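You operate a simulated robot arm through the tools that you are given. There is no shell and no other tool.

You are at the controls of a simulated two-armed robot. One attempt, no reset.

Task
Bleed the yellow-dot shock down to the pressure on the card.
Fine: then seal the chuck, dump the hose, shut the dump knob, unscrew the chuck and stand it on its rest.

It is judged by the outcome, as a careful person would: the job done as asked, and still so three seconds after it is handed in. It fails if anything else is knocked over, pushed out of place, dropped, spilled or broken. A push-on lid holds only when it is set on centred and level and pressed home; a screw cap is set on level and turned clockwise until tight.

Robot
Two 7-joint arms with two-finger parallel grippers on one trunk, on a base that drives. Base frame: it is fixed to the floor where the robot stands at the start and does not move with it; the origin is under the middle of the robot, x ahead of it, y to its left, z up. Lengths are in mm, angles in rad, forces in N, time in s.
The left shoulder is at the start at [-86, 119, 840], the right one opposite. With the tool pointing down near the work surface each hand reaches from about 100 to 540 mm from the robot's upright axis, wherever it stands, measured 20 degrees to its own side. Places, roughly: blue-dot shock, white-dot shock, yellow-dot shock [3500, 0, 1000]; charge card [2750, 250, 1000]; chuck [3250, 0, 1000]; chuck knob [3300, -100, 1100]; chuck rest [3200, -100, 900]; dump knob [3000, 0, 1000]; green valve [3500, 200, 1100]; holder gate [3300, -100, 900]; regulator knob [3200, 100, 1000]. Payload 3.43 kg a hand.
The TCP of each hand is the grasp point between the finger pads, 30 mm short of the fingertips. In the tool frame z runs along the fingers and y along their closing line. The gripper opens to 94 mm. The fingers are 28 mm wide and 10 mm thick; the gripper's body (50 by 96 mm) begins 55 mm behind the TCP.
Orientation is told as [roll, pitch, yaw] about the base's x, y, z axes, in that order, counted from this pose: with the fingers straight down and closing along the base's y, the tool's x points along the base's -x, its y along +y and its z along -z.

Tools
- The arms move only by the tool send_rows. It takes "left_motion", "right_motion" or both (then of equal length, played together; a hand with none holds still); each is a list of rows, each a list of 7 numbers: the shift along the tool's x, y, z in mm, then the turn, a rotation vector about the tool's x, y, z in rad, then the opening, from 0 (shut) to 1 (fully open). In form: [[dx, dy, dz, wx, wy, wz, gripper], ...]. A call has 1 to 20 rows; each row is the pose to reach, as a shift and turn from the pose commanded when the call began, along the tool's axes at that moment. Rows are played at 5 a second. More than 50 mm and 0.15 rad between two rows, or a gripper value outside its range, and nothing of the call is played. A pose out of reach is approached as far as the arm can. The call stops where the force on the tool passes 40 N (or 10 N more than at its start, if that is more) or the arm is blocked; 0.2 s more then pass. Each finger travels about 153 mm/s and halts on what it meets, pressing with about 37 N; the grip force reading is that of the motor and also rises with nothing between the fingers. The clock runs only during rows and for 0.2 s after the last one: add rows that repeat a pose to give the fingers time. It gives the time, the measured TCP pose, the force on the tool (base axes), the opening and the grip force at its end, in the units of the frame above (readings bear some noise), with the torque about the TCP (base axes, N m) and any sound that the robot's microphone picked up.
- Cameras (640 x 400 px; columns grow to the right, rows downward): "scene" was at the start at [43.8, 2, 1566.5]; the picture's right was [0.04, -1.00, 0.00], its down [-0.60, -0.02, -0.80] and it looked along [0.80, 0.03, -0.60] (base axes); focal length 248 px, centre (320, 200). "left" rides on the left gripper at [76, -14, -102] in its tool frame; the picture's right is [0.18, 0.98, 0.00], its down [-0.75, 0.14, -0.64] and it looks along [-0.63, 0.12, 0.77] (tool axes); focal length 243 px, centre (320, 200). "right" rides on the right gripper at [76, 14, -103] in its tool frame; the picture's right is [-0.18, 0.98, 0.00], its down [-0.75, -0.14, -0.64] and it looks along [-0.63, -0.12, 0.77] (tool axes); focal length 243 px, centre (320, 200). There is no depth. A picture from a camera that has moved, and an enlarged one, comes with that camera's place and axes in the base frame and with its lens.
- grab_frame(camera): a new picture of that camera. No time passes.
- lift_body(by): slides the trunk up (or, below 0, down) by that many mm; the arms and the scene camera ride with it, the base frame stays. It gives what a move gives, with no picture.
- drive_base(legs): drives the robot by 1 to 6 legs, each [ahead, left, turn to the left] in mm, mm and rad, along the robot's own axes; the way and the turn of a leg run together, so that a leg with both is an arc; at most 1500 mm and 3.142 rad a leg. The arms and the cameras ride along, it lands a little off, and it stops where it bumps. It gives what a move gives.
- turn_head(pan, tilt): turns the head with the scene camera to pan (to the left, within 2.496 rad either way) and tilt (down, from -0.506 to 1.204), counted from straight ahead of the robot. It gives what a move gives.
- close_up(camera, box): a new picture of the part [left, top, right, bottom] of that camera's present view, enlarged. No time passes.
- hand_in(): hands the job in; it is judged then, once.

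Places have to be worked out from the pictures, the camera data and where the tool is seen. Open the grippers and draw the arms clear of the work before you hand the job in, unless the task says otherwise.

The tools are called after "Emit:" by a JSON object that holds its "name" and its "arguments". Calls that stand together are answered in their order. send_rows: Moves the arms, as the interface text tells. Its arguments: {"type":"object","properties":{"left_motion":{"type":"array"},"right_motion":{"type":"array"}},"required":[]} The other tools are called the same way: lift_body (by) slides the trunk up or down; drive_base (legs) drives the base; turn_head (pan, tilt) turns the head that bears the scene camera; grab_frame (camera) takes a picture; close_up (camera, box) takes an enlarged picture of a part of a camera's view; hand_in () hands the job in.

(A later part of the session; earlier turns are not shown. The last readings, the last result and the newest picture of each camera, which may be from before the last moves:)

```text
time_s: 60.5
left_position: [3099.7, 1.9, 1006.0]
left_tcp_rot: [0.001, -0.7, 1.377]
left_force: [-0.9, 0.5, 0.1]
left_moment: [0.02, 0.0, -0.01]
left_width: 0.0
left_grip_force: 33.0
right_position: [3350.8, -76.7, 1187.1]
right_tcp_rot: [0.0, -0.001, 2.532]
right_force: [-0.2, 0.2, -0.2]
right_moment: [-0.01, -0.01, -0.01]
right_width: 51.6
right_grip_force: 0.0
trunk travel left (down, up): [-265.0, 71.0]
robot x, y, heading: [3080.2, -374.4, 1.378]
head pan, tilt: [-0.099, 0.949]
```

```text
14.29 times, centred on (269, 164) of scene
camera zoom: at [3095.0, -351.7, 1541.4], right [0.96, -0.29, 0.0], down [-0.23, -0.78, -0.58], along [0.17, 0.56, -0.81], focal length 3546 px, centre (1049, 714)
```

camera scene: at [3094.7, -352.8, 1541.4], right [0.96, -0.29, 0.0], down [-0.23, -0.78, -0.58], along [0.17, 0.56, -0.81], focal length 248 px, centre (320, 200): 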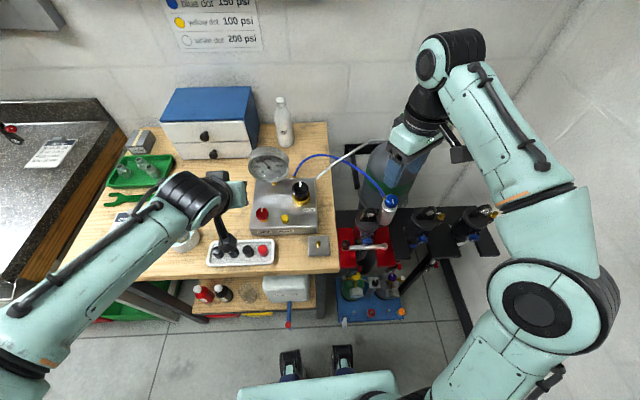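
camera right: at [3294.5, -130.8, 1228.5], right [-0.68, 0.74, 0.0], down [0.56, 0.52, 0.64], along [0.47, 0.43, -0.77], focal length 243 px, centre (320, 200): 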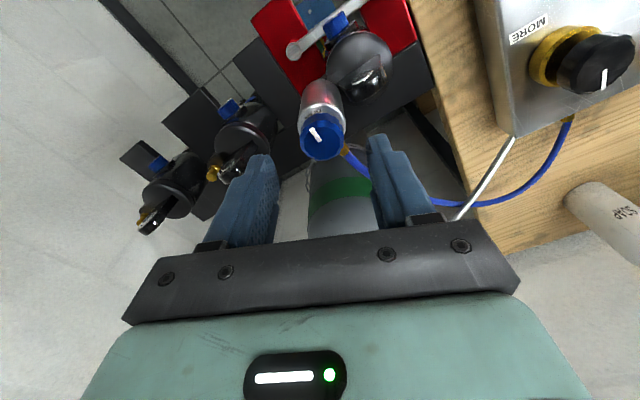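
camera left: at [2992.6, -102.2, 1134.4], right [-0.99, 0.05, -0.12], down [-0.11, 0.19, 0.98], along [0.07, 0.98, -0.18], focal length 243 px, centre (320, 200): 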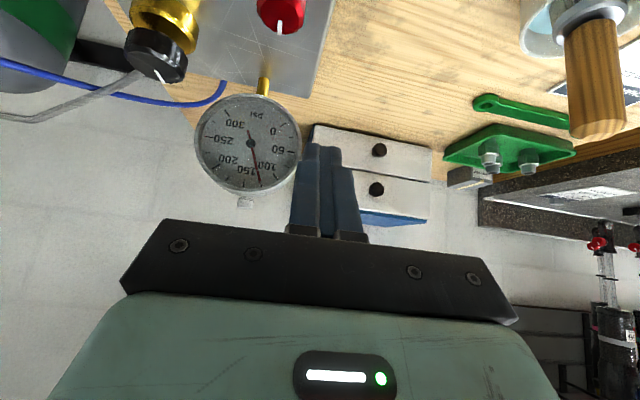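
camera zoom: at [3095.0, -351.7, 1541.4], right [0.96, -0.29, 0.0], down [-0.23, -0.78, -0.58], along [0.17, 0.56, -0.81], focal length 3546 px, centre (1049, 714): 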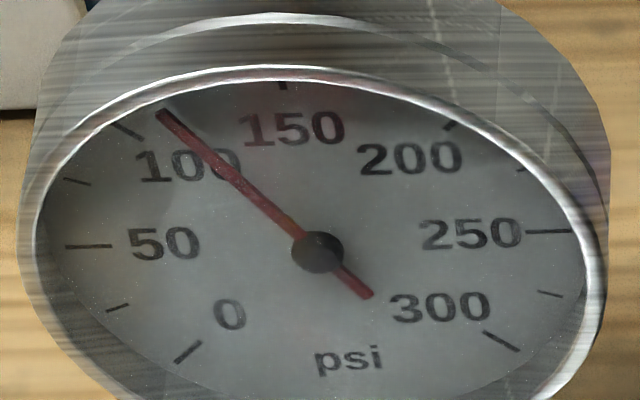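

It fell about 9 psi in a 0.35 s tap, roughly three times faster than with the shock connected, so the chuck is sealed. I back the left hand off a little, wait to see there is no recovery, and look at the dump knob.

Emit:
{"name": "send_rows", "arguments": {"left_motion": [[-15, 0, -18, 0, 0, 0, 0], [-32, 0, -38, 0, 0, 0, 0], [-32, 0, -38, 0, 0, 0, 0.5], [-32, 0, -38, 0, 0, 0, 0.5], [-32, 0, -38, 0, 0, 0, 0.5], [-32, 0, -38, 0, 0, 0, 0.5]]}}

Emit:
{"name": "close_up", "arguments": {"camera": "scene", "box": [248, 150, 290, 178]}}

Emit:
{"name": "grab_frame", "arguments": {"camera": "left"}}

Emit:
{"name": "close_up", "arguments": {"camera": "scene", "box": [235, 190, 299, 230]}}

```text
time_s: 61.9
left_position: [3100.8, 2.2, 1054.7]
left_tcp_rot: [0.0, -0.699, 1.378]
left_force: [0.2, -0.2, 0.5]
left_moment: [-0.03, 0.0, 0.01]
left_width: 47.1
left_grip_force: 0.0
right_position: [3352.1, -75.4, 1187.2]
right_tcp_rot: [-0.003, 0.0, 2.531]
right_force: [-0.6, 0.4, -0.1]
right_moment: [0.04, -0.02, -0.01]
right_width: 52.0
right_grip_force: 0.1
trunk travel left (down, up): [-265.0, 71.0]
robot x, y, heading: [3081.3, -380.1, 1.38]
head pan, tilt: [-0.099, 0.949]
```

```text
14.29 times, centred on (269, 164) of scene
camera zoom: at [3094.8, -351.9, 1541.4], right [0.96, -0.29, 0.0], down [-0.23, -0.78, -0.58], along [0.17, 0.56, -0.81], focal length 3546 px, centre (1049, 714)
```

zoom: 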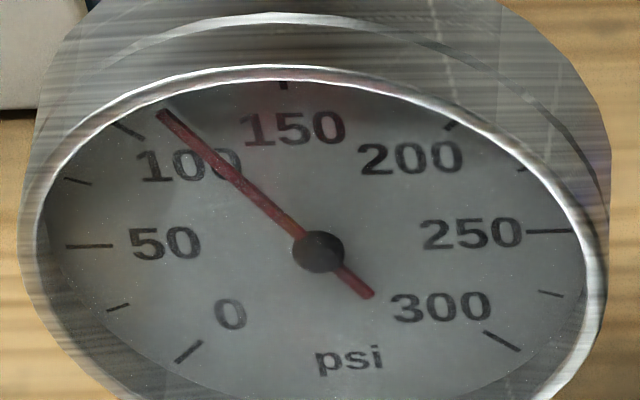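

```text
taken
camera left: at [3089.7, -121.9, 1084.6], right [-0.99, 0.05, -0.12], down [-0.11, 0.19, 0.98], along [0.07, 0.98, -0.18], focal length 243 px, centre (320, 200)
```

left: 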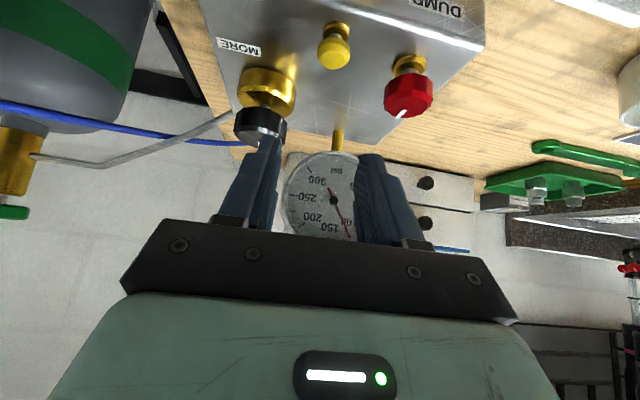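

```text
10.00 times, centred on (267, 210) of scene
camera zoom: at [3094.8, -351.9, 1541.4], right [0.96, -0.29, 0.0], down [-0.23, -0.78, -0.58], along [0.17, 0.56, -0.81], focal length 2482 px, centre (850, 100)
```

zoom: 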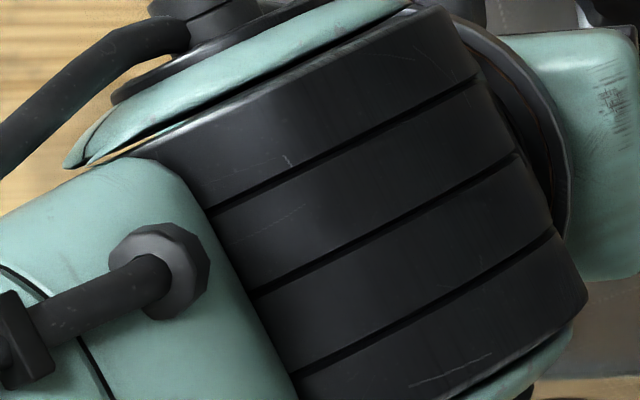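

No recovery, so the seal holds. The dump knob's top is at about (3048, 45, 973), roughly 36 mm wide. I straighten the left hand to vertical above it, open.

Emit:
{"name": "send_rows", "arguments": {"left_motion": [[-4, 10, 3, 0, 0.12, 0, 0.7], [-8, 20, 7, 0, 0.24, 0, 0.7], [-12, 30, 10, 0, 0.36, 0, 0.7], [-16, 40, 14, 0, 0.48, 0, 0.7], [-20, 50, 17, 0, 0.6, 0, 0.7], [-24.4, 60, 20.6, 0, 0.7, 0, 0.7], [-24.4, 60, 20.6, 0, 0.7, 0, 0.7]]}}

Emit:
{"name": "grab_frame", "arguments": {"camera": "left"}}

Emit:
{"name": "grab_frame", "arguments": {"camera": "right"}}

Emit:
{"name": "grab_frame", "arguments": {"camera": "scene"}}

```text
time_s: 63.5
left_position: [3047.1, 45.1, 1054.2]
left_tcp_rot: [-0.001, 0.002, 1.379]
left_force: [-0.2, -0.1, 0.4]
left_moment: [0.01, 0.05, -0.03]
left_width: 65.8
left_grip_force: 0.1
right_position: [3350.8, -75.7, 1187.6]
right_tcp_rot: [-0.002, 0.0, 2.532]
right_force: [0.2, 0.8, 0.0]
right_moment: [0.0, -0.02, 0.02]
right_width: 51.8
right_grip_force: 0.0
trunk travel left (down, up): [-265.0, 71.0]
robot x, y, heading: [3082.4, -379.1, 1.381]
head pan, tilt: [-0.099, 0.949]
```

```text
taken
camera left: at [3046.4, -31.6, 1157.5], right [-1.0, 0.01, 0.0], down [0.01, 0.77, 0.64], along [0.0, 0.64, -0.77], focal length 243 px, centre (320, 200)
```

left: 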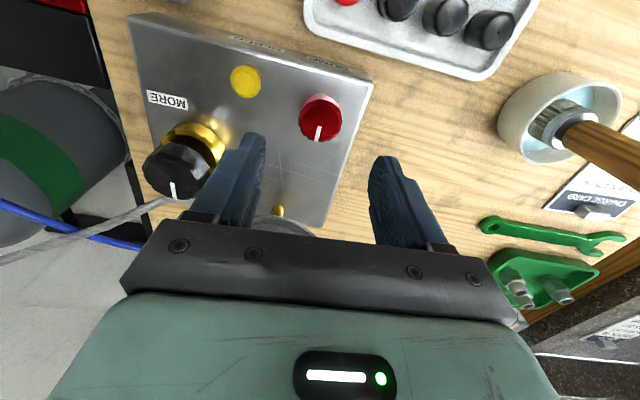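

```text
taken
camera right: at [3405.6, -131.9, 1289.6], right [-0.72, -0.7, 0.0], down [-0.54, 0.55, 0.64], along [-0.45, 0.46, -0.77], focal length 243 px, centre (320, 200)
```

right: 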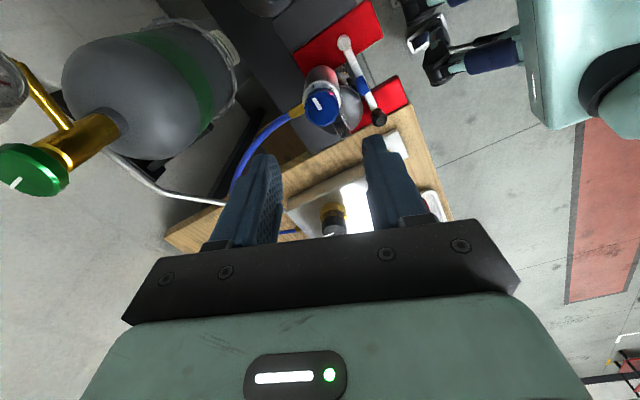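

```text
taken
camera scene: at [3094.7, -352.3, 1541.4], right [0.96, -0.29, 0.0], down [-0.23, -0.78, -0.58], along [0.17, 0.56, -0.81], focal length 248 px, centre (320, 200)
```

scene: 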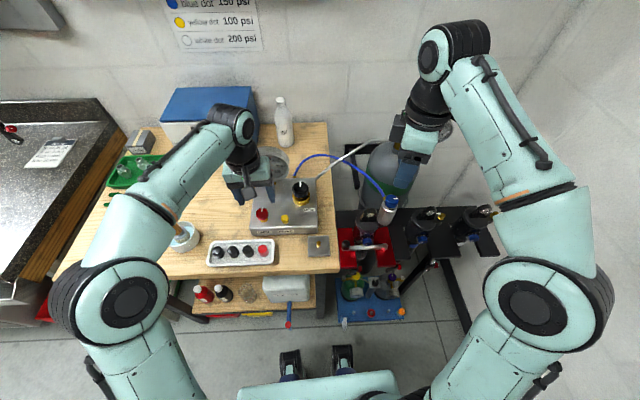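

The dump knob is centred near (3046, 42). I lower the left hand over it and close on it.

Emit:
{"name": "send_rows", "arguments": {"left_motion": [[3.2, 0.5, 25, 0, 0, 0, 0.65], [3.2, 0.5, 50, 0, 0, 0, 0.65], [3.2, 0.5, 67, 0, 0, 0, 0.65], [3.2, 0.5, 67, 0, 0, 0, 0.65], [3.2, 0.5, 67, 0, 0, 0, 0.3], [3.2, 0.5, 67, 0, 0, 0, 0], [3.2, 0.5, 67, 0, 0, 0, 0]]}}

Emit:
{"name": "grab_frame", "arguments": {"camera": "left"}}

Emit:
{"name": "close_up", "arguments": {"camera": "scene", "box": [220, 140, 316, 240]}}

```text
time_s: 65.1
left_position: [3047.2, 41.3, 987.7]
left_tcp_rot: [0.0, 0.0, 1.379]
left_force: [6.7, -3.7, -7.7]
left_moment: [0.84, -0.45, 0.04]
left_width: 33.8
left_grip_force: 45.3
right_position: [3352.5, -75.7, 1186.2]
right_tcp_rot: [0.0, -0.001, 2.529]
right_force: [-0.9, -0.6, -0.7]
right_moment: [-0.03, -0.01, -0.05]
right_width: 51.7
right_grip_force: 0.0
trunk travel left (down, up): [-265.0, 71.0]
robot x, y, heading: [3080.6, -373.0, 1.378]
head pan, tilt: [-0.099, 0.949]
```

```text
taken
camera left: at [3046.3, -34.5, 1090.1], right [-1.0, 0.01, 0.0], down [0.01, 0.77, 0.64], along [0.01, 0.64, -0.77], focal length 243 px, centre (320, 200)
```

left: 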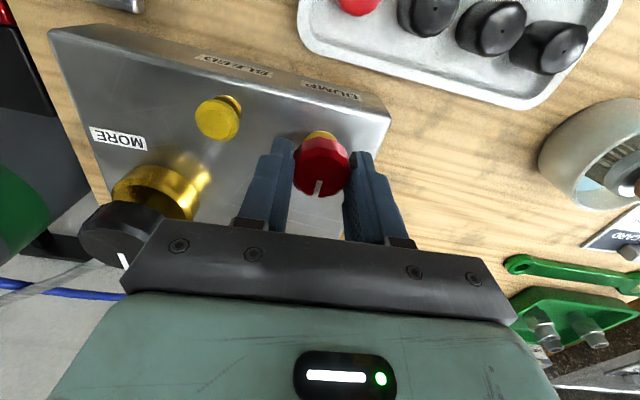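

```text
4.00 times, centred on (268, 190) of scene
camera zoom: at [3095.7, -352.0, 1541.4], right [0.96, -0.29, 0.0], down [-0.23, -0.78, -0.58], along [0.17, 0.56, -0.81], focal length 993 px, centre (528, 240)
```

zoom: 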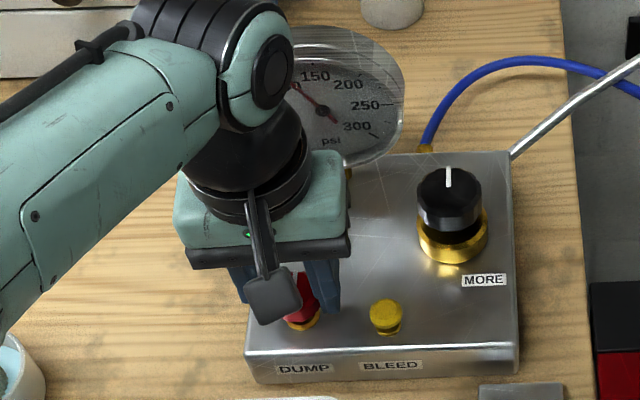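

The dump knob is gripped and part of the dial is still visible. I turn it counterclockwise (opening) by about 0.7 rad and check the needle.

Emit:
{"name": "send_rows", "arguments": {"left_motion": [[0, 0, 0, 0, 0, -0.14, 0], [0, 0, 0, 0, 0, -0.28, 0], [0, 0, 0, 0, 0, -0.42, 0], [0, 0, 0, 0, 0, -0.56, 0], [0, 0, 0, 0, 0, -0.7, 0], [0, 0, 0, 0, 0, -0.7, 0]]}}

Emit:
{"name": "close_up", "arguments": {"camera": "scene", "box": [220, 140, 316, 240]}}

Emit:
{"name": "grab_frame", "arguments": {"camera": "left"}}

```text
time_s: 66.5
left_position: [3047.7, 41.9, 987.5]
left_tcp_rot: [0.003, 0.0, 2.082]
left_force: [1.4, -6.1, -6.1]
left_moment: [-0.68, -0.07, 0.0]
left_width: 33.8
left_grip_force: 45.5
right_position: [3351.2, -75.6, 1187.1]
right_tcp_rot: [-0.001, -0.001, 2.532]
right_force: [0.4, 0.5, 0.3]
right_moment: [0.01, -0.01, -0.04]
right_width: 51.6
right_grip_force: 0.1
trunk travel left (down, up): [-265.0, 71.0]
robot x, y, heading: [3081.8, -377.6, 1.383]
head pan, tilt: [-0.099, 0.949]
```

```text
4.00 times, centred on (268, 190) of scene
camera zoom: at [3095.0, -352.1, 1541.4], right [0.96, -0.29, 0.0], down [-0.23, -0.78, -0.58], along [0.17, 0.56, -0.81], focal length 993 px, centre (528, 240)
```

zoom: 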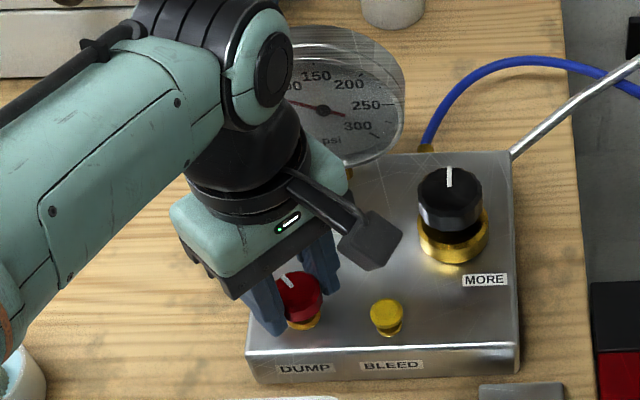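

```text
taken
camera left: at [3095.6, -16.6, 1090.1], right [-0.77, -0.64, 0.0], down [-0.49, 0.59, 0.64], along [-0.41, 0.49, -0.77], focal length 243 px, centre (320, 200)
```

left: 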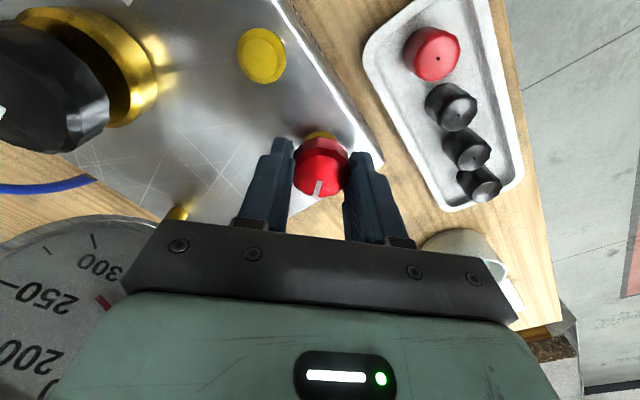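

The needle is falling, so counterclockwise opens the dump. I hold here a couple of seconds and watch.

Emit:
{"name": "send_rows", "arguments": {"left_motion": [[0, 0, 0, 0, 0, -0.14, 0], [0, 0, 0, 0, 0, -0.28, 0], [0, 0, 0, 0, 0, -0.4, 0], [0, 0, 0, 0, 0, -0.4, 0], [0, 0, 0, 0, 0, -0.4, 0], [0, 0, 0, 0, 0, -0.4, 0], [0, 0, 0, 0, 0, -0.4, 0], [0, 0, 0, 0, 0, -0.4, 0], [0, 0, 0, 0, 0, -0.4, 0], [0, 0, 0, 0, 0, -0.4, 0]]}}

Emit:
{"name": "close_up", "arguments": {"camera": "scene", "box": [220, 140, 316, 240]}}

Emit:
{"name": "grab_frame", "arguments": {"camera": "left"}}

```text
time_s: 68.7
left_position: [3045.8, 41.8, 988.2]
left_tcp_rot: [0.002, 0.0, 2.478]
left_force: [-4.3, -10.8, -18.2]
left_moment: [-0.19, 0.32, -0.02]
left_width: 33.6
left_grip_force: 44.7
right_position: [3350.2, -76.4, 1187.0]
right_tcp_rot: [-0.001, -0.001, 2.531]
right_force: [0.5, -0.2, 0.7]
right_moment: [-0.02, 0.02, 0.0]
right_width: 51.6
right_grip_force: 0.0
trunk travel left (down, up): [-265.0, 71.0]
robot x, y, heading: [3079.8, -376.7, 1.379]
head pan, tilt: [-0.099, 0.949]
```

```text
4.00 times, centred on (268, 190) of scene
camera zoom: at [3093.9, -352.6, 1541.4], right [0.96, -0.29, 0.0], down [-0.23, -0.78, -0.58], along [0.17, 0.56, -0.81], focal length 993 px, centre (528, 240)
```

zoom: 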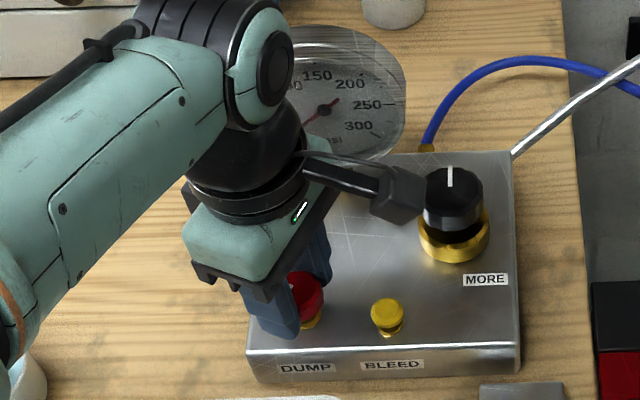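

```text
taken
camera left: at [3114.2, 6.8, 1090.1], right [-0.46, -0.89, 0.0], down [-0.68, 0.35, 0.64], along [-0.57, 0.29, -0.77], focal length 243 px, centre (320, 200)
```

left: 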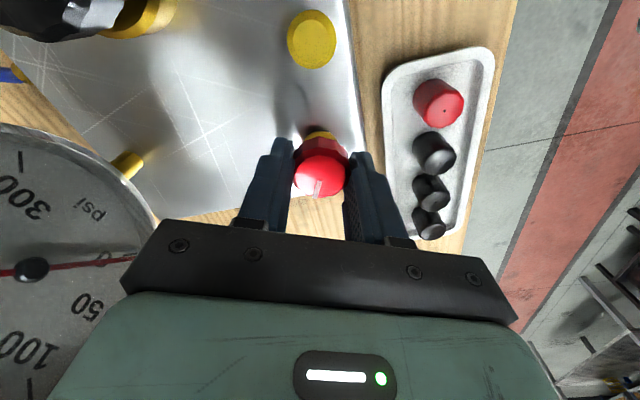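

The wrist camera shows the needle near 0. I hold a bit longer to let the hose empty fully.

Emit:
{"name": "send_rows", "arguments": {"left_motion": [[0, 0, 0, 0, 0, 0, 0], [0, 0, 0, 0, 0, 0, 0], [0, 0, 0, 0, 0, 0, 0], [0, 0, 0, 0, 0, 0, 0], [0, 0, 0, 0, 0, 0, 0], [0, 0, 0, 0, 0, 0, 0], [0, 0, 0, 0, 0, 0, 0], [0, 0, 0, 0, 0, 0, 0]]}}

Emit:
{"name": "close_up", "arguments": {"camera": "left", "box": [0, 120, 160, 400]}}

```text
time_s: 70.5
left_position: [3046.4, 42.5, 987.3]
left_tcp_rot: [0.001, -0.001, 2.477]
left_force: [-6.8, -13.1, -16.8]
left_moment: [0.2, 0.35, -0.02]
left_width: 34.0
left_grip_force: 44.8
right_position: [3349.8, -75.1, 1188.4]
right_tcp_rot: [0.0, 0.001, 2.532]
right_force: [-0.1, 0.4, 0.4]
right_moment: [0.02, 0.01, 0.01]
right_width: 52.1
right_grip_force: 0.0
trunk travel left (down, up): [-265.0, 71.0]
robot x, y, heading: [3080.8, -376.4, 1.378]
head pan, tilt: [-0.099, 0.949]
```

```text
1.43 times, centred on (80, 260) of left
camera zoom: at [3114.2, 6.8, 1090.2], right [-0.46, -0.89, 0.0], down [-0.68, 0.35, 0.64], along [-0.57, 0.29, -0.77], focal length 347 px, centre (663, 114)
```

zoom: 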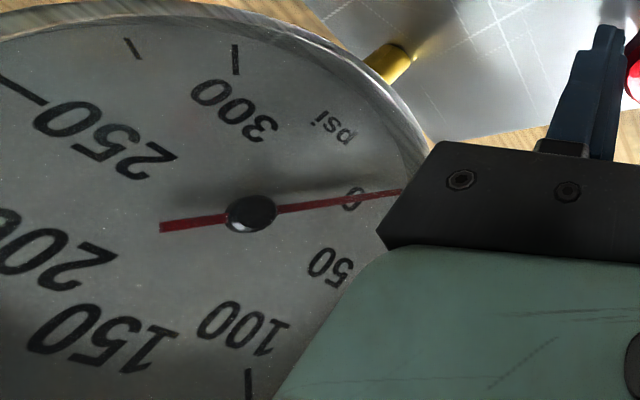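

The hose is at 0. I shut the dump knob by turning it clockwise back to its starting angle, with a touch more to be sure it seats.

Emit:
{"name": "send_rows", "arguments": {"left_motion": [[0, 0, 0, 0, 0, 0.14, 0], [0, 0, 0, 0, 0, 0.28, 0], [0, 0, 0, 0, 0, 0.42, 0], [0, 0, 0, 0, 0, 0.56, 0], [0, 0, 0, 0, 0, 0.7, 0], [0, 0, 0, 0, 0, 0.84, 0], [0, 0, 0, 0, 0, 0.98, 0], [0, 0, 0, 0, 0, 1.1, 0], [0, 0, 0, 0, 0, 1.2, 0], [0, 0, 0, 0, 0, 1.2, 0]]}}

Emit:
{"name": "grab_frame", "arguments": {"camera": "left"}}

Emit:
{"name": "close_up", "arguments": {"camera": "scene", "box": [220, 140, 316, 240]}}

```text
time_s: 72.7
left_position: [3049.5, 44.2, 988.6]
left_tcp_rot: [-0.003, -0.003, 1.276]
left_force: [7.2, -1.9, -12.5]
left_moment: [0.58, -0.36, 0.32]
left_width: 33.5
left_grip_force: 44.6
right_position: [3352.3, -75.6, 1187.5]
right_tcp_rot: [0.0, -0.001, 2.529]
right_force: [-0.2, 0.0, -0.2]
right_moment: [-0.03, 0.04, 0.0]
right_width: 51.6
right_grip_force: 0.0
trunk travel left (down, up): [-265.0, 71.0]
robot x, y, heading: [3080.8, -374.1, 1.379]
head pan, tilt: [-0.099, 0.949]
```

```text
taken
camera left: at [3038.8, -33.2, 1090.4], right [-0.99, 0.11, 0.0], down [0.08, 0.76, 0.64], along [0.07, 0.64, -0.76], focal length 243 px, centre (320, 200)
```

left: 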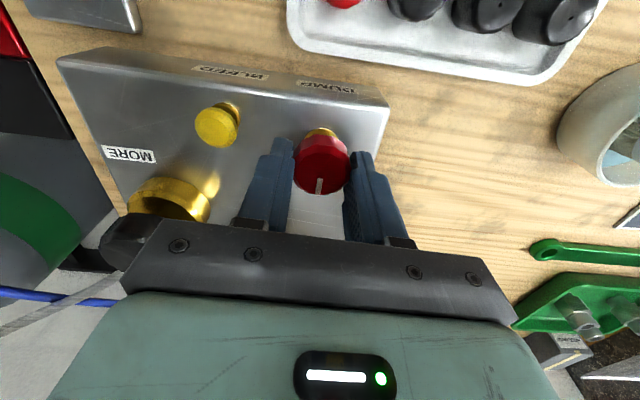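

```text
4.00 times, centred on (268, 190) of scene
camera zoom: at [3095.8, -351.3, 1541.4], right [0.96, -0.29, 0.0], down [-0.23, -0.78, -0.58], along [0.17, 0.56, -0.81], focal length 993 px, centre (528, 240)
```

zoom: 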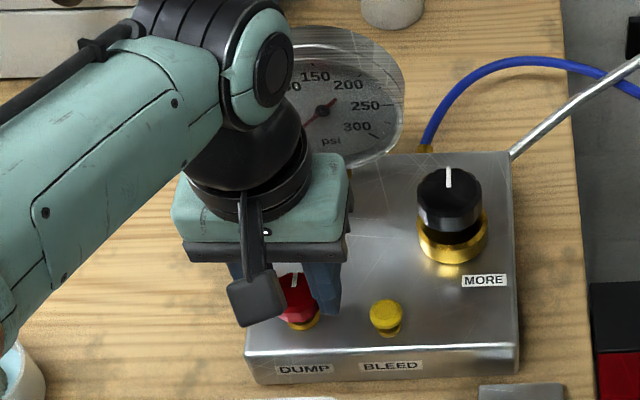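

The knob met its stop (0.32 N m) at its original angle: shut. I release it and withdraw the left hand up and back to the left.

Emit:
{"name": "send_rows", "arguments": {"left_motion": [[0, 0, 0, 0, 0, 0, 0.4], [0, 0, 0, 0, 0, 0, 0.65], [0, 0, 0, 0, 0, 0, 0.65], [0, 0, -40, 0, 0, 0, 0.65], [0, 0, -85, 0, 0, 0, 0.65], [10, 0, -130, 0, 0, 0, 0.65], [40, 25, -155, 0, 0, 0, 0.65], [78, 50, -165, 0, 0, 0, 0.65], [116, 75, -165, 0, 0, 0, 0.65], [154, 100, -165, 0, 0, 0, 0.65], [180, 125, -165, 0, 0, 0, 0.65], [180, 125, -165, 0, 0, 0, 0.65]]}}

Emit:
{"name": "grab_frame", "arguments": {"camera": "scene"}}

Emit:
{"name": "close_up", "arguments": {"camera": "scene", "box": [220, 140, 316, 200]}}

Emit:
{"name": "close_up", "arguments": {"camera": "scene", "box": [230, 190, 326, 250]}}

```text
time_s: 75.3
left_position: [2874.7, -94.5, 1152.6]
left_tcp_rot: [-0.001, 0.0, 1.279]
left_force: [1.0, 0.7, 0.3]
left_moment: [-0.01, 0.02, -0.04]
left_width: 61.1
left_grip_force: 0.2
right_position: [3351.2, -74.3, 1187.8]
right_tcp_rot: [-0.002, 0.0, 2.53]
right_force: [-0.5, 0.0, 0.2]
right_moment: [-0.01, -0.01, 0.01]
right_width: 51.5
right_grip_force: 0.0
trunk travel left (down, up): [-265.0, 71.0]
robot x, y, heading: [3081.3, -377.3, 1.377]
head pan, tilt: [-0.099, 0.949]
```

```text
taken
camera scene: at [3095.2, -351.5, 1541.4], right [0.96, -0.29, 0.0], down [-0.23, -0.78, -0.58], along [0.17, 0.56, -0.81], focal length 248 px, centre (320, 200)
```

scene: 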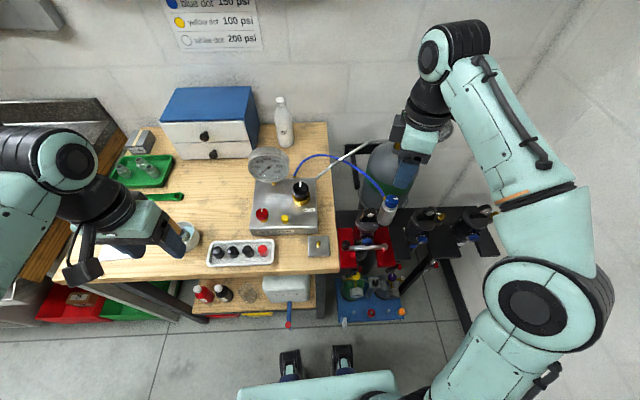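

```text
6.67 times, centred on (268, 170) of scene
camera zoom: at [3095.2, -351.5, 1541.4], right [0.96, -0.29, 0.0], down [-0.23, -0.78, -0.58], along [0.17, 0.56, -0.81], focal length 1655 px, centre (667, 400)
```

zoom: 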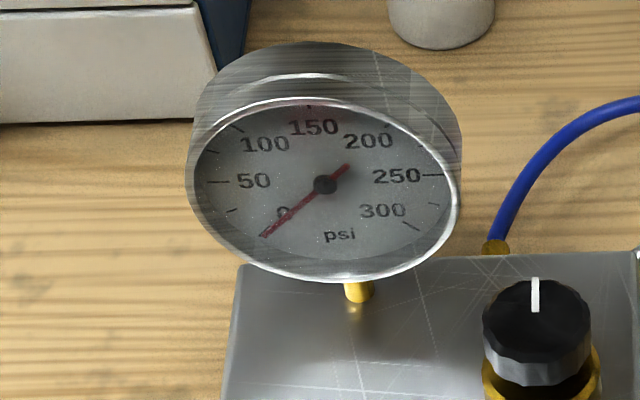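

```text
6.67 times, centred on (278, 220) of scene
camera zoom: at [3095.2, -351.5, 1541.4], right [0.96, -0.29, 0.0], down [-0.23, -0.78, -0.58], along [0.17, 0.56, -0.81], focal length 1655 px, centre (600, 67)
```

zoom: 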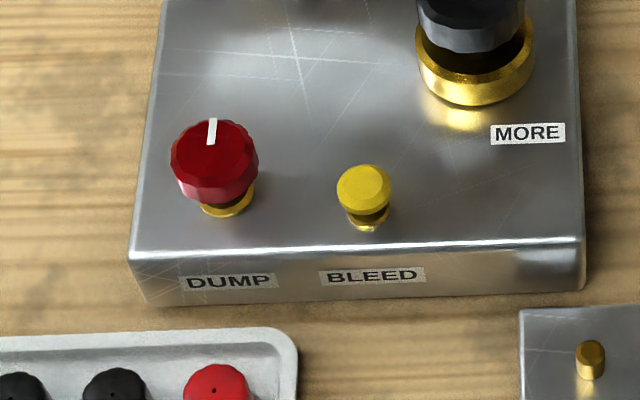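

Gauge at 0, dump knob line back where it began. Now the chuck. The shock's eye (top about 1038) and the hose fitting (about 1028) lie just below the chuck body's top (about 1053), so I will grip only the body's top ~11 mm. First I wind the right hand back clockwise to give room for a long counterclockwise turn.

Emit:
{"name": "send_rows", "arguments": {"right_motion": [[0, 0, 0, 0, 0, 0.14, 0.6], [0, 0, 0, 0, 0, 0.28, 0.6], [0, 0, 0, 0, 0, 0.42, 0.6], [0, 0, 0, 0, 0, 0.56, 0.6], [0, 0, 0, 0, 0, 0.7, 0.6], [0, 0, 0, 0, 0, 0.84, 0.6], [0, 0, 0, 0, 0, 0.98, 0.6], [0, 0, 0, 0, 0, 1.12, 0.6], [0, 0, 0, 0, 0, 1.26, 0.6], [0, 0, 0, 0, 0, 1.4, 0.6], [0, 0, 0, 0, 0, 1.54, 0.6], [0, 0, 0, 0, 0, 1.68, 0.6], [0, 0, 0, 0, 0, 1.82, 0.6], [0, 0, 0, 0, 0, 1.96, 0.6], [0, 0, 0, 0, 0, 2.1, 0.6], [0, 0, 0, 0, 0, 2.1, 0.6]]}}

Emit:
{"name": "grab_frame", "arguments": {"camera": "right"}}

Emit:
{"name": "close_up", "arguments": {"camera": "right", "box": [240, 60, 400, 160]}}

Emit:
{"name": "grab_frame", "arguments": {"camera": "scene"}}

```text
time_s: 78.7
left_position: [2874.9, -95.3, 1152.4]
left_tcp_rot: [0.0, 0.002, 1.281]
left_force: [0.0, 0.1, 0.5]
left_moment: [0.01, -0.01, 0.02]
left_width: 60.9
left_grip_force: 0.0
right_position: [3350.0, -76.9, 1186.7]
right_tcp_rot: [0.003, 0.001, 0.428]
right_force: [-0.5, -0.3, -0.2]
right_moment: [0.02, 0.02, 0.0]
right_width: 56.4
right_grip_force: 0.1
trunk travel left (down, up): [-265.0, 71.0]
robot x, y, heading: [3082.4, -377.5, 1.374]
head pan, tilt: [-0.099, 0.949]
```

```text
taken
camera right: at [3275.5, -95.5, 1288.7], right [-0.24, 0.97, 0.0], down [0.74, 0.18, 0.64], along [0.62, 0.16, -0.77], focal length 243 px, centre (320, 200)
```

right: 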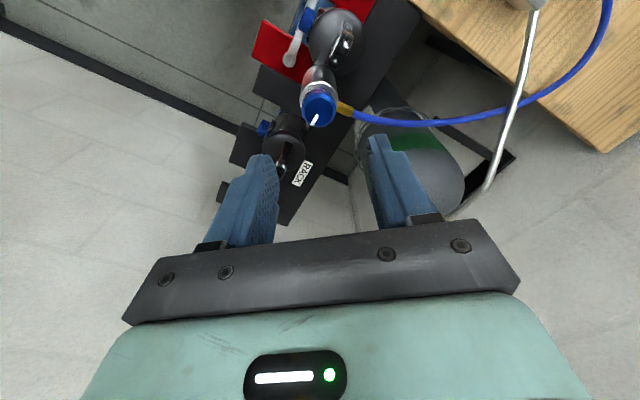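

```text
4.00 times, centred on (320, 110) of right
camera zoom: at [3275.5, -95.5, 1288.7], right [-0.24, 0.97, 0.0], down [0.74, 0.18, 0.64], along [0.62, 0.16, -0.77], focal length 970 px, centre (320, 560)
```

zoom: 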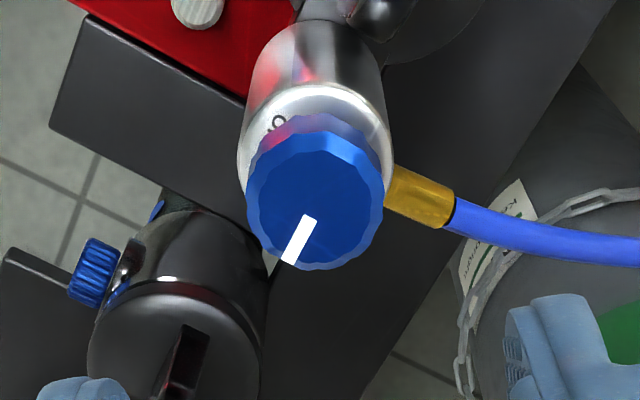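

```text
taken
camera scene: at [3094.8, -351.9, 1541.4], right [0.96, -0.29, 0.0], down [-0.23, -0.78, -0.58], along [0.17, 0.56, -0.81], focal length 248 px, centre (320, 200)
```

scene: 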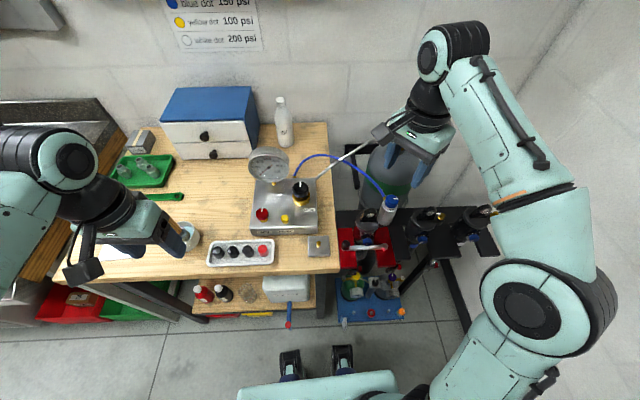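

The fitting sits at base azimuth ~76°, so I start with the fingers about 45° past it. I descend to grip only the top of the chuck body and close.

Emit:
{"name": "send_rows", "arguments": {"right_motion": [[0, 0, 30, 0, 0, -0.12, 0.6], [0, 0, 60, 0, 0, -0.12, 0.6], [0, 0, 90, 0, 0, -0.12, 0.6], [0, 0, 112, 0, 0, -0.12, 0.6], [0, 0, 112, 0, 0, -0.12, 0.6], [0, 0, 112, 0, 0, -0.12, 0.3], [0, 0, 112, 0, 0, -0.12, 0.0], [0, 0, 112, 0, 0, -0.12, 0.0]]}}

Emit:
{"name": "grab_frame", "arguments": {"camera": "right"}}

Emit:
{"name": "close_up", "arguments": {"camera": "scene", "box": [340, 170, 436, 230]}}

```text
time_s: 80.5
left_position: [2875.7, -94.9, 1153.2]
left_tcp_rot: [-0.002, -0.001, 1.279]
left_force: [-0.1, 0.6, 0.9]
left_moment: [-0.02, -0.04, -0.03]
left_width: 61.2
left_grip_force: 0.1
right_position: [3351.5, -76.0, 1074.3]
right_tcp_rot: [-0.001, -0.001, 0.549]
right_force: [2.1, -4.1, 0.1]
right_moment: [0.03, -0.08, -0.06]
right_width: 37.0
right_grip_force: 37.4
trunk travel left (down, up): [-265.0, 71.0]
robot x, y, heading: [3081.6, -374.4, 1.38]
head pan, tilt: [-0.099, 0.949]
```

```text
taken
camera right: at [3278.5, -105.0, 1176.6], right [-0.36, 0.93, 0.0], down [0.72, 0.27, 0.64], along [0.6, 0.23, -0.77], focal length 243 px, centre (320, 200)
```

right: 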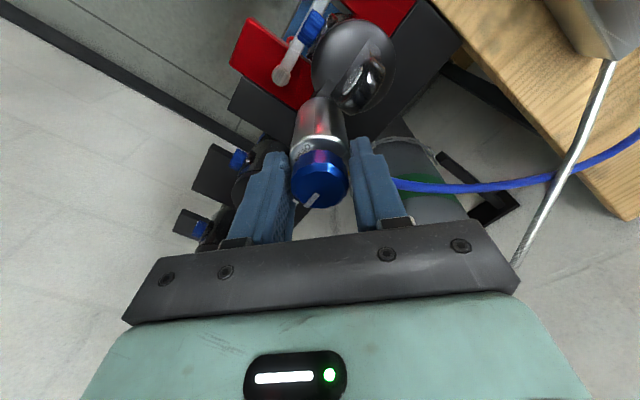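

```text
6.67 times, centred on (388, 200) of scene
camera zoom: at [3095.2, -352.4, 1541.4], right [0.96, -0.29, 0.0], down [-0.23, -0.78, -0.58], along [0.17, 0.56, -0.81], focal length 1655 px, centre (-133, 200)
```

zoom: 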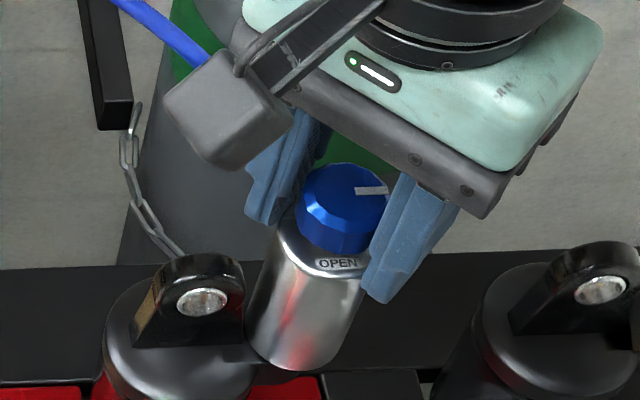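

Gripped on the 37 mm body. I turn the chuck counterclockwise by about 0.8 rad first and check.

Emit:
{"name": "send_rows", "arguments": {"right_motion": [[0, 0, 0, 0, 0, -0.13, 0], [0, 0, 0, 0, 0, -0.26, 0], [0, 0, 0, 0, 0, -0.4, 0], [0, 0, 0, 0, 0, -0.54, 0], [0, 0, 0, 0, 0, -0.67, 0], [0, 0, 0, 0, 0, -0.8, 0], [0, 0, 0, 0, 0, -0.8, 0]]}}

Emit:
{"name": "grab_frame", "arguments": {"camera": "right"}}

Emit:
{"name": "close_up", "arguments": {"camera": "scene", "box": [340, 170, 436, 230]}}

```text
time_s: 82.1
left_position: [2874.6, -95.6, 1152.9]
left_tcp_rot: [-0.001, -0.001, 1.279]
left_force: [-0.3, -0.2, -0.6]
left_moment: [0.0, 0.01, 0.01]
left_width: 61.0
left_grip_force: 0.1
right_position: [3351.0, -76.1, 1075.0]
right_tcp_rot: [0.0, -0.003, 1.351]
right_force: [2.0, -1.2, 3.7]
right_moment: [0.01, 0.0, -0.13]
right_width: 37.1
right_grip_force: 37.1
trunk travel left (down, up): [-265.0, 71.0]
robot x, y, heading: [3081.9, -377.5, 1.382]
head pan, tilt: [-0.099, 0.949]
```

```text
taken
camera right: at [3320.5, -148.0, 1176.9], right [-0.92, 0.39, 0.0], down [0.3, 0.7, 0.64], along [0.25, 0.59, -0.77], focal length 243 px, centre (320, 200)
```

right: 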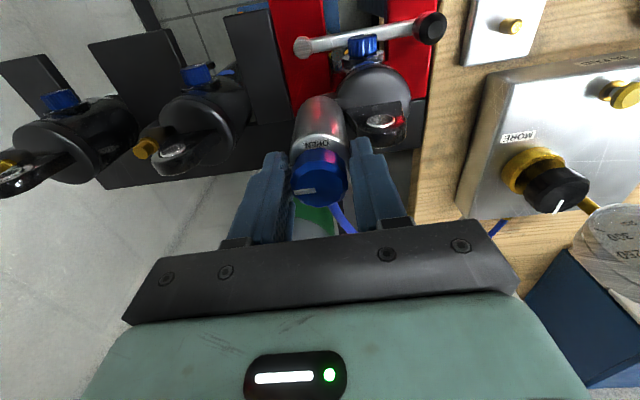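

```text
6.67 times, centred on (388, 200) of scene
camera zoom: at [3095.1, -352.2, 1541.5], right [0.96, -0.29, 0.0], down [-0.23, -0.78, -0.58], along [0.17, 0.56, -0.81], focal length 1655 px, centre (-133, 200)
```

zoom: 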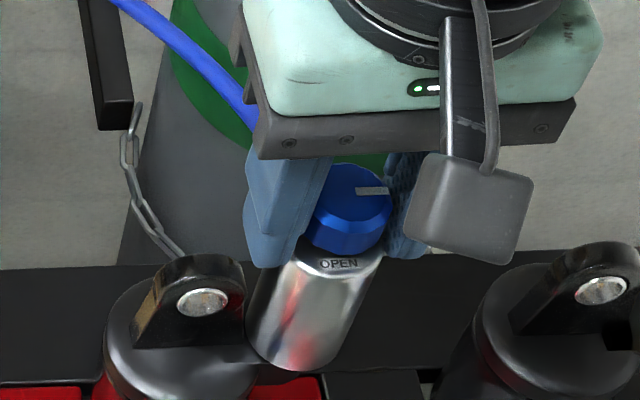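

The OPEN label did not move though the hand turned freely with low torque. I continue turning and then compare the body closely, to tell whether the collar is turning or my grip is slipping.

Emit:
{"name": "send_rows", "arguments": {"right_motion": [[0, 0, 0, 0, 0, -0.13, 0], [0, 0, 0, 0, 0, -0.26, 0], [0, 0, 0, 0, 0, -0.4, 0], [0, 0, 0, 0, 0, -0.54, 0], [0, 0, 0, 0, 0, -0.67, 0], [0, 0, 0, 0, 0, -0.8, 0]]}}

Emit:
{"name": "close_up", "arguments": {"camera": "right", "box": [240, 80, 400, 180]}}

Emit:
{"name": "close_up", "arguments": {"camera": "scene", "box": [350, 185, 414, 225]}}

```text
time_s: 83.5
left_position: [2874.6, -93.4, 1152.8]
left_tcp_rot: [0.0, 0.0, 1.278]
left_force: [-0.9, -0.1, -1.0]
left_moment: [0.01, -0.03, -0.02]
left_width: 61.2
left_grip_force: 0.0
right_position: [3349.9, -76.5, 1074.2]
right_tcp_rot: [0.0, -0.001, 2.153]
right_force: [-2.0, -0.4, -0.8]
right_moment: [0.03, 0.26, -0.54]
right_width: 37.3
right_grip_force: 36.9
trunk travel left (down, up): [-265.0, 71.0]
robot x, y, heading: [3078.8, -381.1, 1.378]
head pan, tilt: [-0.099, 0.949]
```

```text
4.00 times, centred on (320, 130) of right
camera zoom: at [3379.9, -148.1, 1176.7], right [-0.92, -0.39, 0.0], down [-0.3, 0.71, 0.64], along [-0.25, 0.59, -0.77], focal length 970 px, centre (320, 480)
```

zoom: 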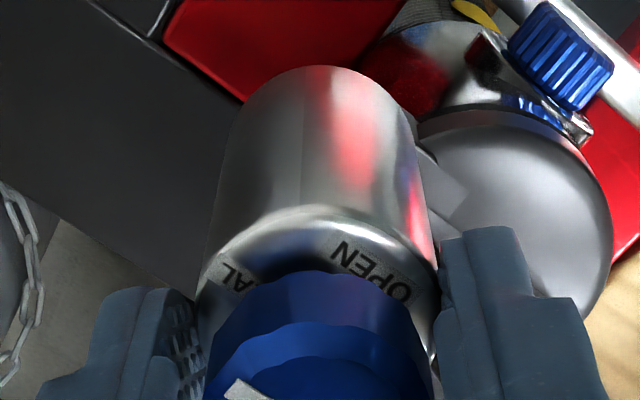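

```text
10.00 times, centred on (382, 205) of scene
camera zoom: at [3094.6, -351.9, 1541.4], right [0.96, -0.29, 0.0], down [-0.23, -0.78, -0.58], along [0.17, 0.56, -0.81], focal length 2482 px, centre (-300, 150)
```

zoom: 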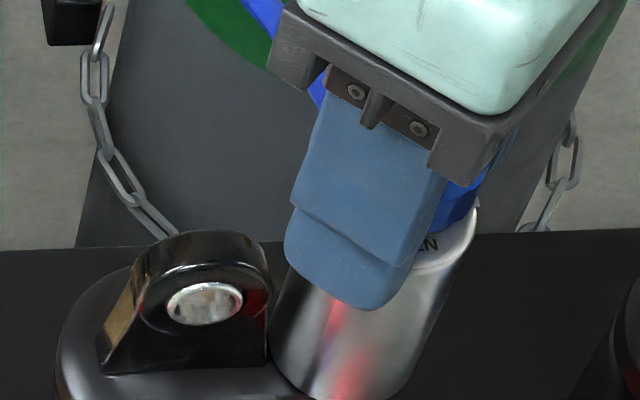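

The labels stayed put, so it is unclear whether the body turned or the pads slipped. I release, lift, and look from a pose I photographed before (yaw 2.53) for a direct comparison.

Emit:
{"name": "send_rows", "arguments": {"right_motion": [[0, 0, 0, 0, 0, 0, 0.3], [0, 0, 0, 0, 0, 0, 0.6], [0, 0, 0, 0, 0, 0, 0.6], [0, 0, -35, 0, 0, -0.12, 0.6], [0, 0, -75, 0, 0, -0.24, 0.6], [0, 0, -113, 0, 0, -0.38, 0.6], [0, 0, -113, 0, 0, -0.38, 0.6]]}}

Emit:
{"name": "close_up", "arguments": {"camera": "right", "box": [240, 60, 400, 160]}}

Emit:
{"name": "close_up", "arguments": {"camera": "scene", "box": [350, 185, 414, 225]}}

Emit:
{"name": "close_up", "arguments": {"camera": "right", "box": [290, 50, 370, 100]}}

```text
time_s: 85.1
left_position: [2876.4, -94.7, 1152.6]
left_tcp_rot: [0.0, -0.001, 1.279]
left_force: [0.3, -0.4, 0.1]
left_moment: [0.03, -0.02, 0.0]
left_width: 61.3
left_grip_force: 0.0
right_position: [3350.6, -76.8, 1188.3]
right_tcp_rot: [0.001, 0.001, 2.531]
right_force: [0.7, 0.1, 0.0]
right_moment: [-0.03, 0.03, -0.02]
right_width: 56.3
right_grip_force: 0.0
trunk travel left (down, up): [-265.0, 71.0]
robot x, y, heading: [3084.1, -377.9, 1.377]
head pan, tilt: [-0.099, 0.949]
```

```text
4.00 times, centred on (320, 110) of right
camera zoom: at [3404.3, -132.1, 1290.7], right [-0.71, -0.7, 0.0], down [-0.54, 0.55, 0.64], along [-0.45, 0.46, -0.77], focal length 970 px, centre (320, 560)
```

zoom: 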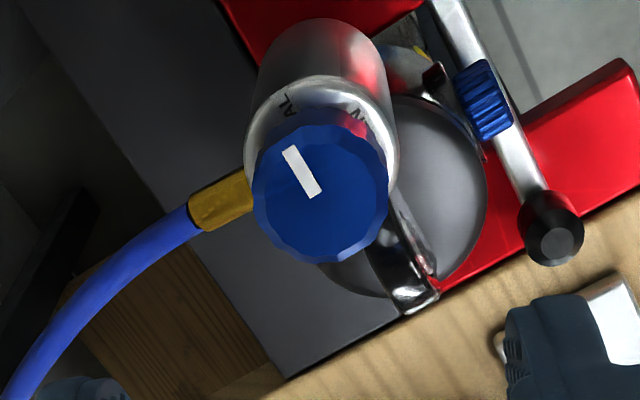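

```text
10.00 times, centred on (382, 205) of scene
camera zoom: at [3094.9, -352.0, 1541.4], right [0.96, -0.29, 0.0], down [-0.23, -0.78, -0.58], along [0.17, 0.56, -0.81], focal length 2482 px, centre (-300, 150)
```

zoom: 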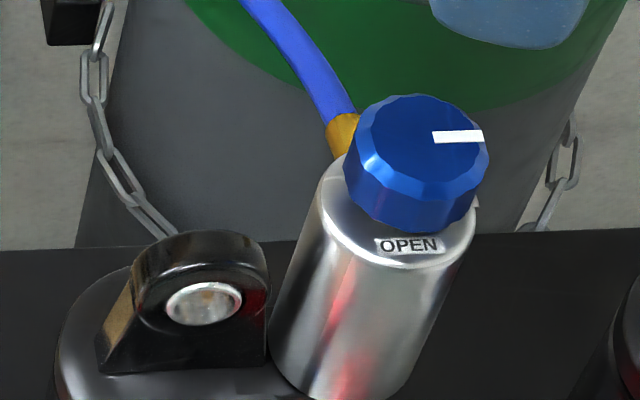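

```text
8.00 times, centred on (330, 75) of right
camera zoom: at [3404.3, -132.1, 1290.7], right [-0.71, -0.7, 0.0], down [-0.54, 0.55, 0.64], along [-0.45, 0.46, -0.77], focal length 1941 px, centre (240, 1200)
```

zoom: 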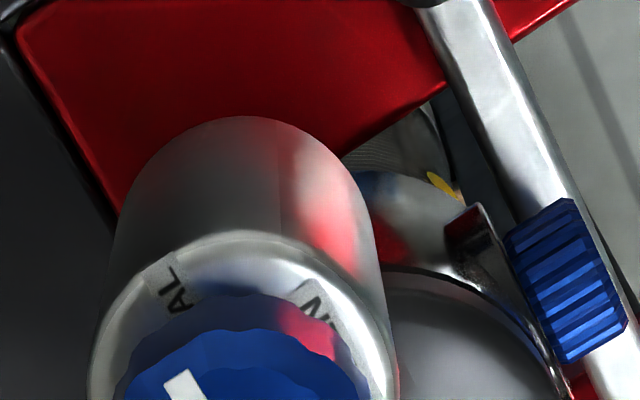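

No visible change and no rise. I cannot tell slip from a turning collar by sight, so I do a longer cycle: rewind to a low yaw, regrip slightly lower (tips about 1042), make a large turn, then test by a gentle lift.

Emit:
{"name": "send_rows", "arguments": {"right_motion": [[0, 0, 0, 0, 0, 0.14, 0.6], [0, 0, 0, 0, 0, 0.28, 0.6], [0, 0, 0, 0, 0, 0.42, 0.6], [0, 0, 0, 0, 0, 0.56, 0.6], [0, 0, 0, 0, 0, 0.7, 0.6], [0, 0, 0, 0, 0, 0.84, 0.6], [0, 0, 0, 0, 0, 0.98, 0.6], [0, 0, 0, 0, 0, 1.12, 0.6], [0, 0, 0, 0, 0, 1.26, 0.6], [0, 0, 15, 0, 0, 1.4, 0.6], [0, 0, 30, 0, 0, 1.54, 0.6], [0, 0, 45, 0, 0, 1.68, 0.6], [0, 0, 60, 0, 0, 1.82, 0.6], [0, 0, 80, 0, 0, 1.96, 0.6], [0, 0, 100, 0, 0, 2.1, 0.6], [0, 0, 114, 0, 0, 2.2, 0.6], [0, 0, 116, 0, 0, 2.28, 0.6], [0, 0, 116, 0, 0, 2.28, 0.3], [0, 0, 116, 0, 0, 2.28, 0], [0, 0, 116, 0, 0, 2.28, 0]]}}

Emit:
{"name": "close_up", "arguments": {"camera": "scene", "box": [350, 185, 414, 225]}}

Emit:
{"name": "close_up", "arguments": {"camera": "right", "box": [240, 80, 400, 180]}}

```text
time_s: 89.3
left_position: [2876.5, -95.2, 1153.4]
left_tcp_rot: [0.0, 0.0, 1.278]
left_force: [-0.4, 0.5, 0.7]
left_moment: [0.01, 0.0, 0.02]
left_width: 61.1
left_grip_force: 0.1
right_position: [3351.0, -76.4, 1071.7]
right_tcp_rot: [-0.001, -0.001, 0.249]
right_force: [0.1, -5.0, 0.4]
right_moment: [-0.35, 0.04, -0.09]
right_width: 37.0
right_grip_force: 37.4
trunk travel left (down, up): [-265.0, 71.0]
robot x, y, heading: [3083.0, -379.1, 1.379]
head pan, tilt: [-0.099, 0.949]
```

```text
10.00 times, centred on (382, 205) of scene
camera zoom: at [3095.0, -352.6, 1541.4], right [0.96, -0.29, 0.0], down [-0.23, -0.78, -0.58], along [0.17, 0.56, -0.81], focal length 2482 px, centre (-300, 150)
```

zoom: 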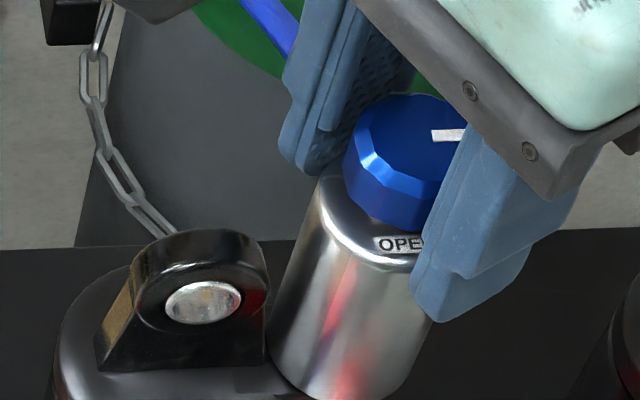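

```text
4.00 times, centred on (320, 130) of right
camera zoom: at [3273.7, -82.3, 1173.5], right [-0.06, 1.0, 0.0], down [0.77, 0.05, 0.64], along [0.64, 0.04, -0.77], focal length 970 px, centre (320, 480)
```

zoom: 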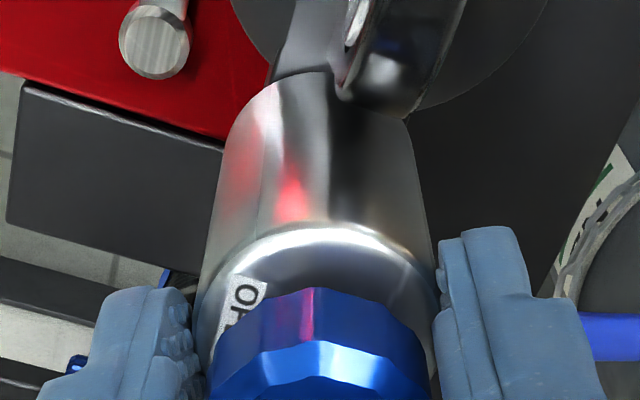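

Gripped again at 37 mm. I make a long counterclockwise turn of 2.3 rad.

Emit:
{"name": "send_rows", "arguments": {"right_motion": [[0, 0, 0, 0, 0, -0.13, 0], [0, 0, 0, 0, 0, -0.26, 0], [0, 0, 0, 0, 0, -0.39, 0], [0, 0, 0, 0, 0, -0.52, 0], [0, 0, 0, 0, 0, -0.65, 0], [0, 0, 0, 0, 0, -0.78, 0], [0, 0, 0, 0, 0, -0.91, 0], [0, 0, 0, 0, 0, -1.04, 0], [0, 0, 0, 0, 0, -1.17, 0], [0, 0, 0, 0, 0, -1.3, 0], [0, 0, 0, 0, 0, -1.43, 0], [0, 0, 0, 0, 0, -1.56, 0], [0, 0, 0, 0, 0, -1.69, 0], [0, 0, 0, 0, 0, -1.82, 0], [0, 0, 0, 0, 0, -1.95, 0], [0, 0, 0, 0, 0, -2.08, 0], [0, 0, 0, 0, 0, -2.2, 0], [0, 0, 0, 0, 0, -2.3, 0], [0, 0, 0, 0, 0, -2.3, 0]]}}

Emit:
{"name": "close_up", "arguments": {"camera": "scene", "box": [350, 185, 414, 225]}}

Emit:
{"name": "close_up", "arguments": {"camera": "right", "box": [240, 80, 400, 180]}}

```text
time_s: 93.3
left_position: [2874.9, -94.8, 1152.0]
left_tcp_rot: [-0.001, -0.003, 1.28]
left_force: [-1.0, -0.4, -0.5]
left_moment: [0.03, 0.01, 0.03]
left_width: 60.9
left_grip_force: 0.0
right_position: [3349.4, -75.6, 1070.8]
right_tcp_rot: [-0.001, 0.001, 2.553]
right_force: [-4.6, -2.7, -1.2]
right_moment: [-0.26, 0.41, -0.05]
right_width: 37.0
right_grip_force: 37.0
trunk travel left (down, up): [-265.0, 71.0]
robot x, y, heading: [3079.7, -376.8, 1.375]
head pan, tilt: [-0.099, 0.949]
```

```text
10.00 times, centred on (382, 205) of scene
camera zoom: at [3094.1, -352.4, 1541.4], right [0.96, -0.29, 0.0], down [-0.23, -0.78, -0.58], along [0.17, 0.56, -0.81], focal length 2482 px, centre (-300, 150)
```

zoom: 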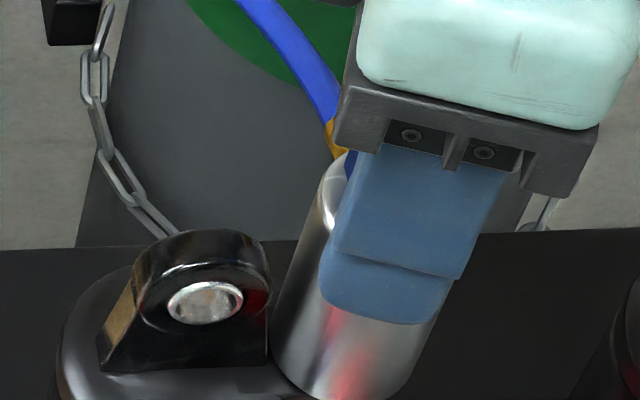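

```text
4.00 times, centred on (320, 130) of right
camera zoom: at [3405.1, -130.9, 1173.8], right [-0.7, -0.72, 0.0], down [-0.55, 0.53, 0.64], along [-0.46, 0.45, -0.77], focal length 970 px, centre (320, 480)
```

zoom: 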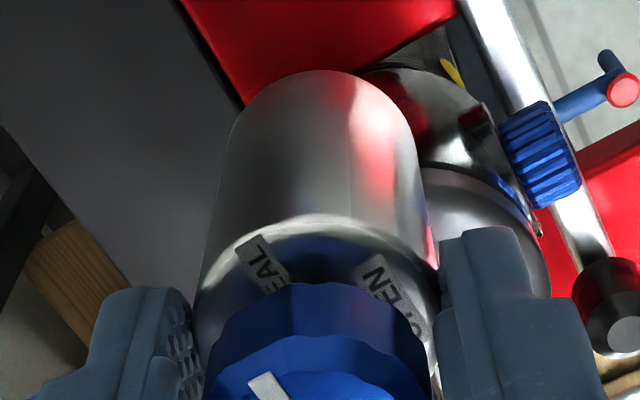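

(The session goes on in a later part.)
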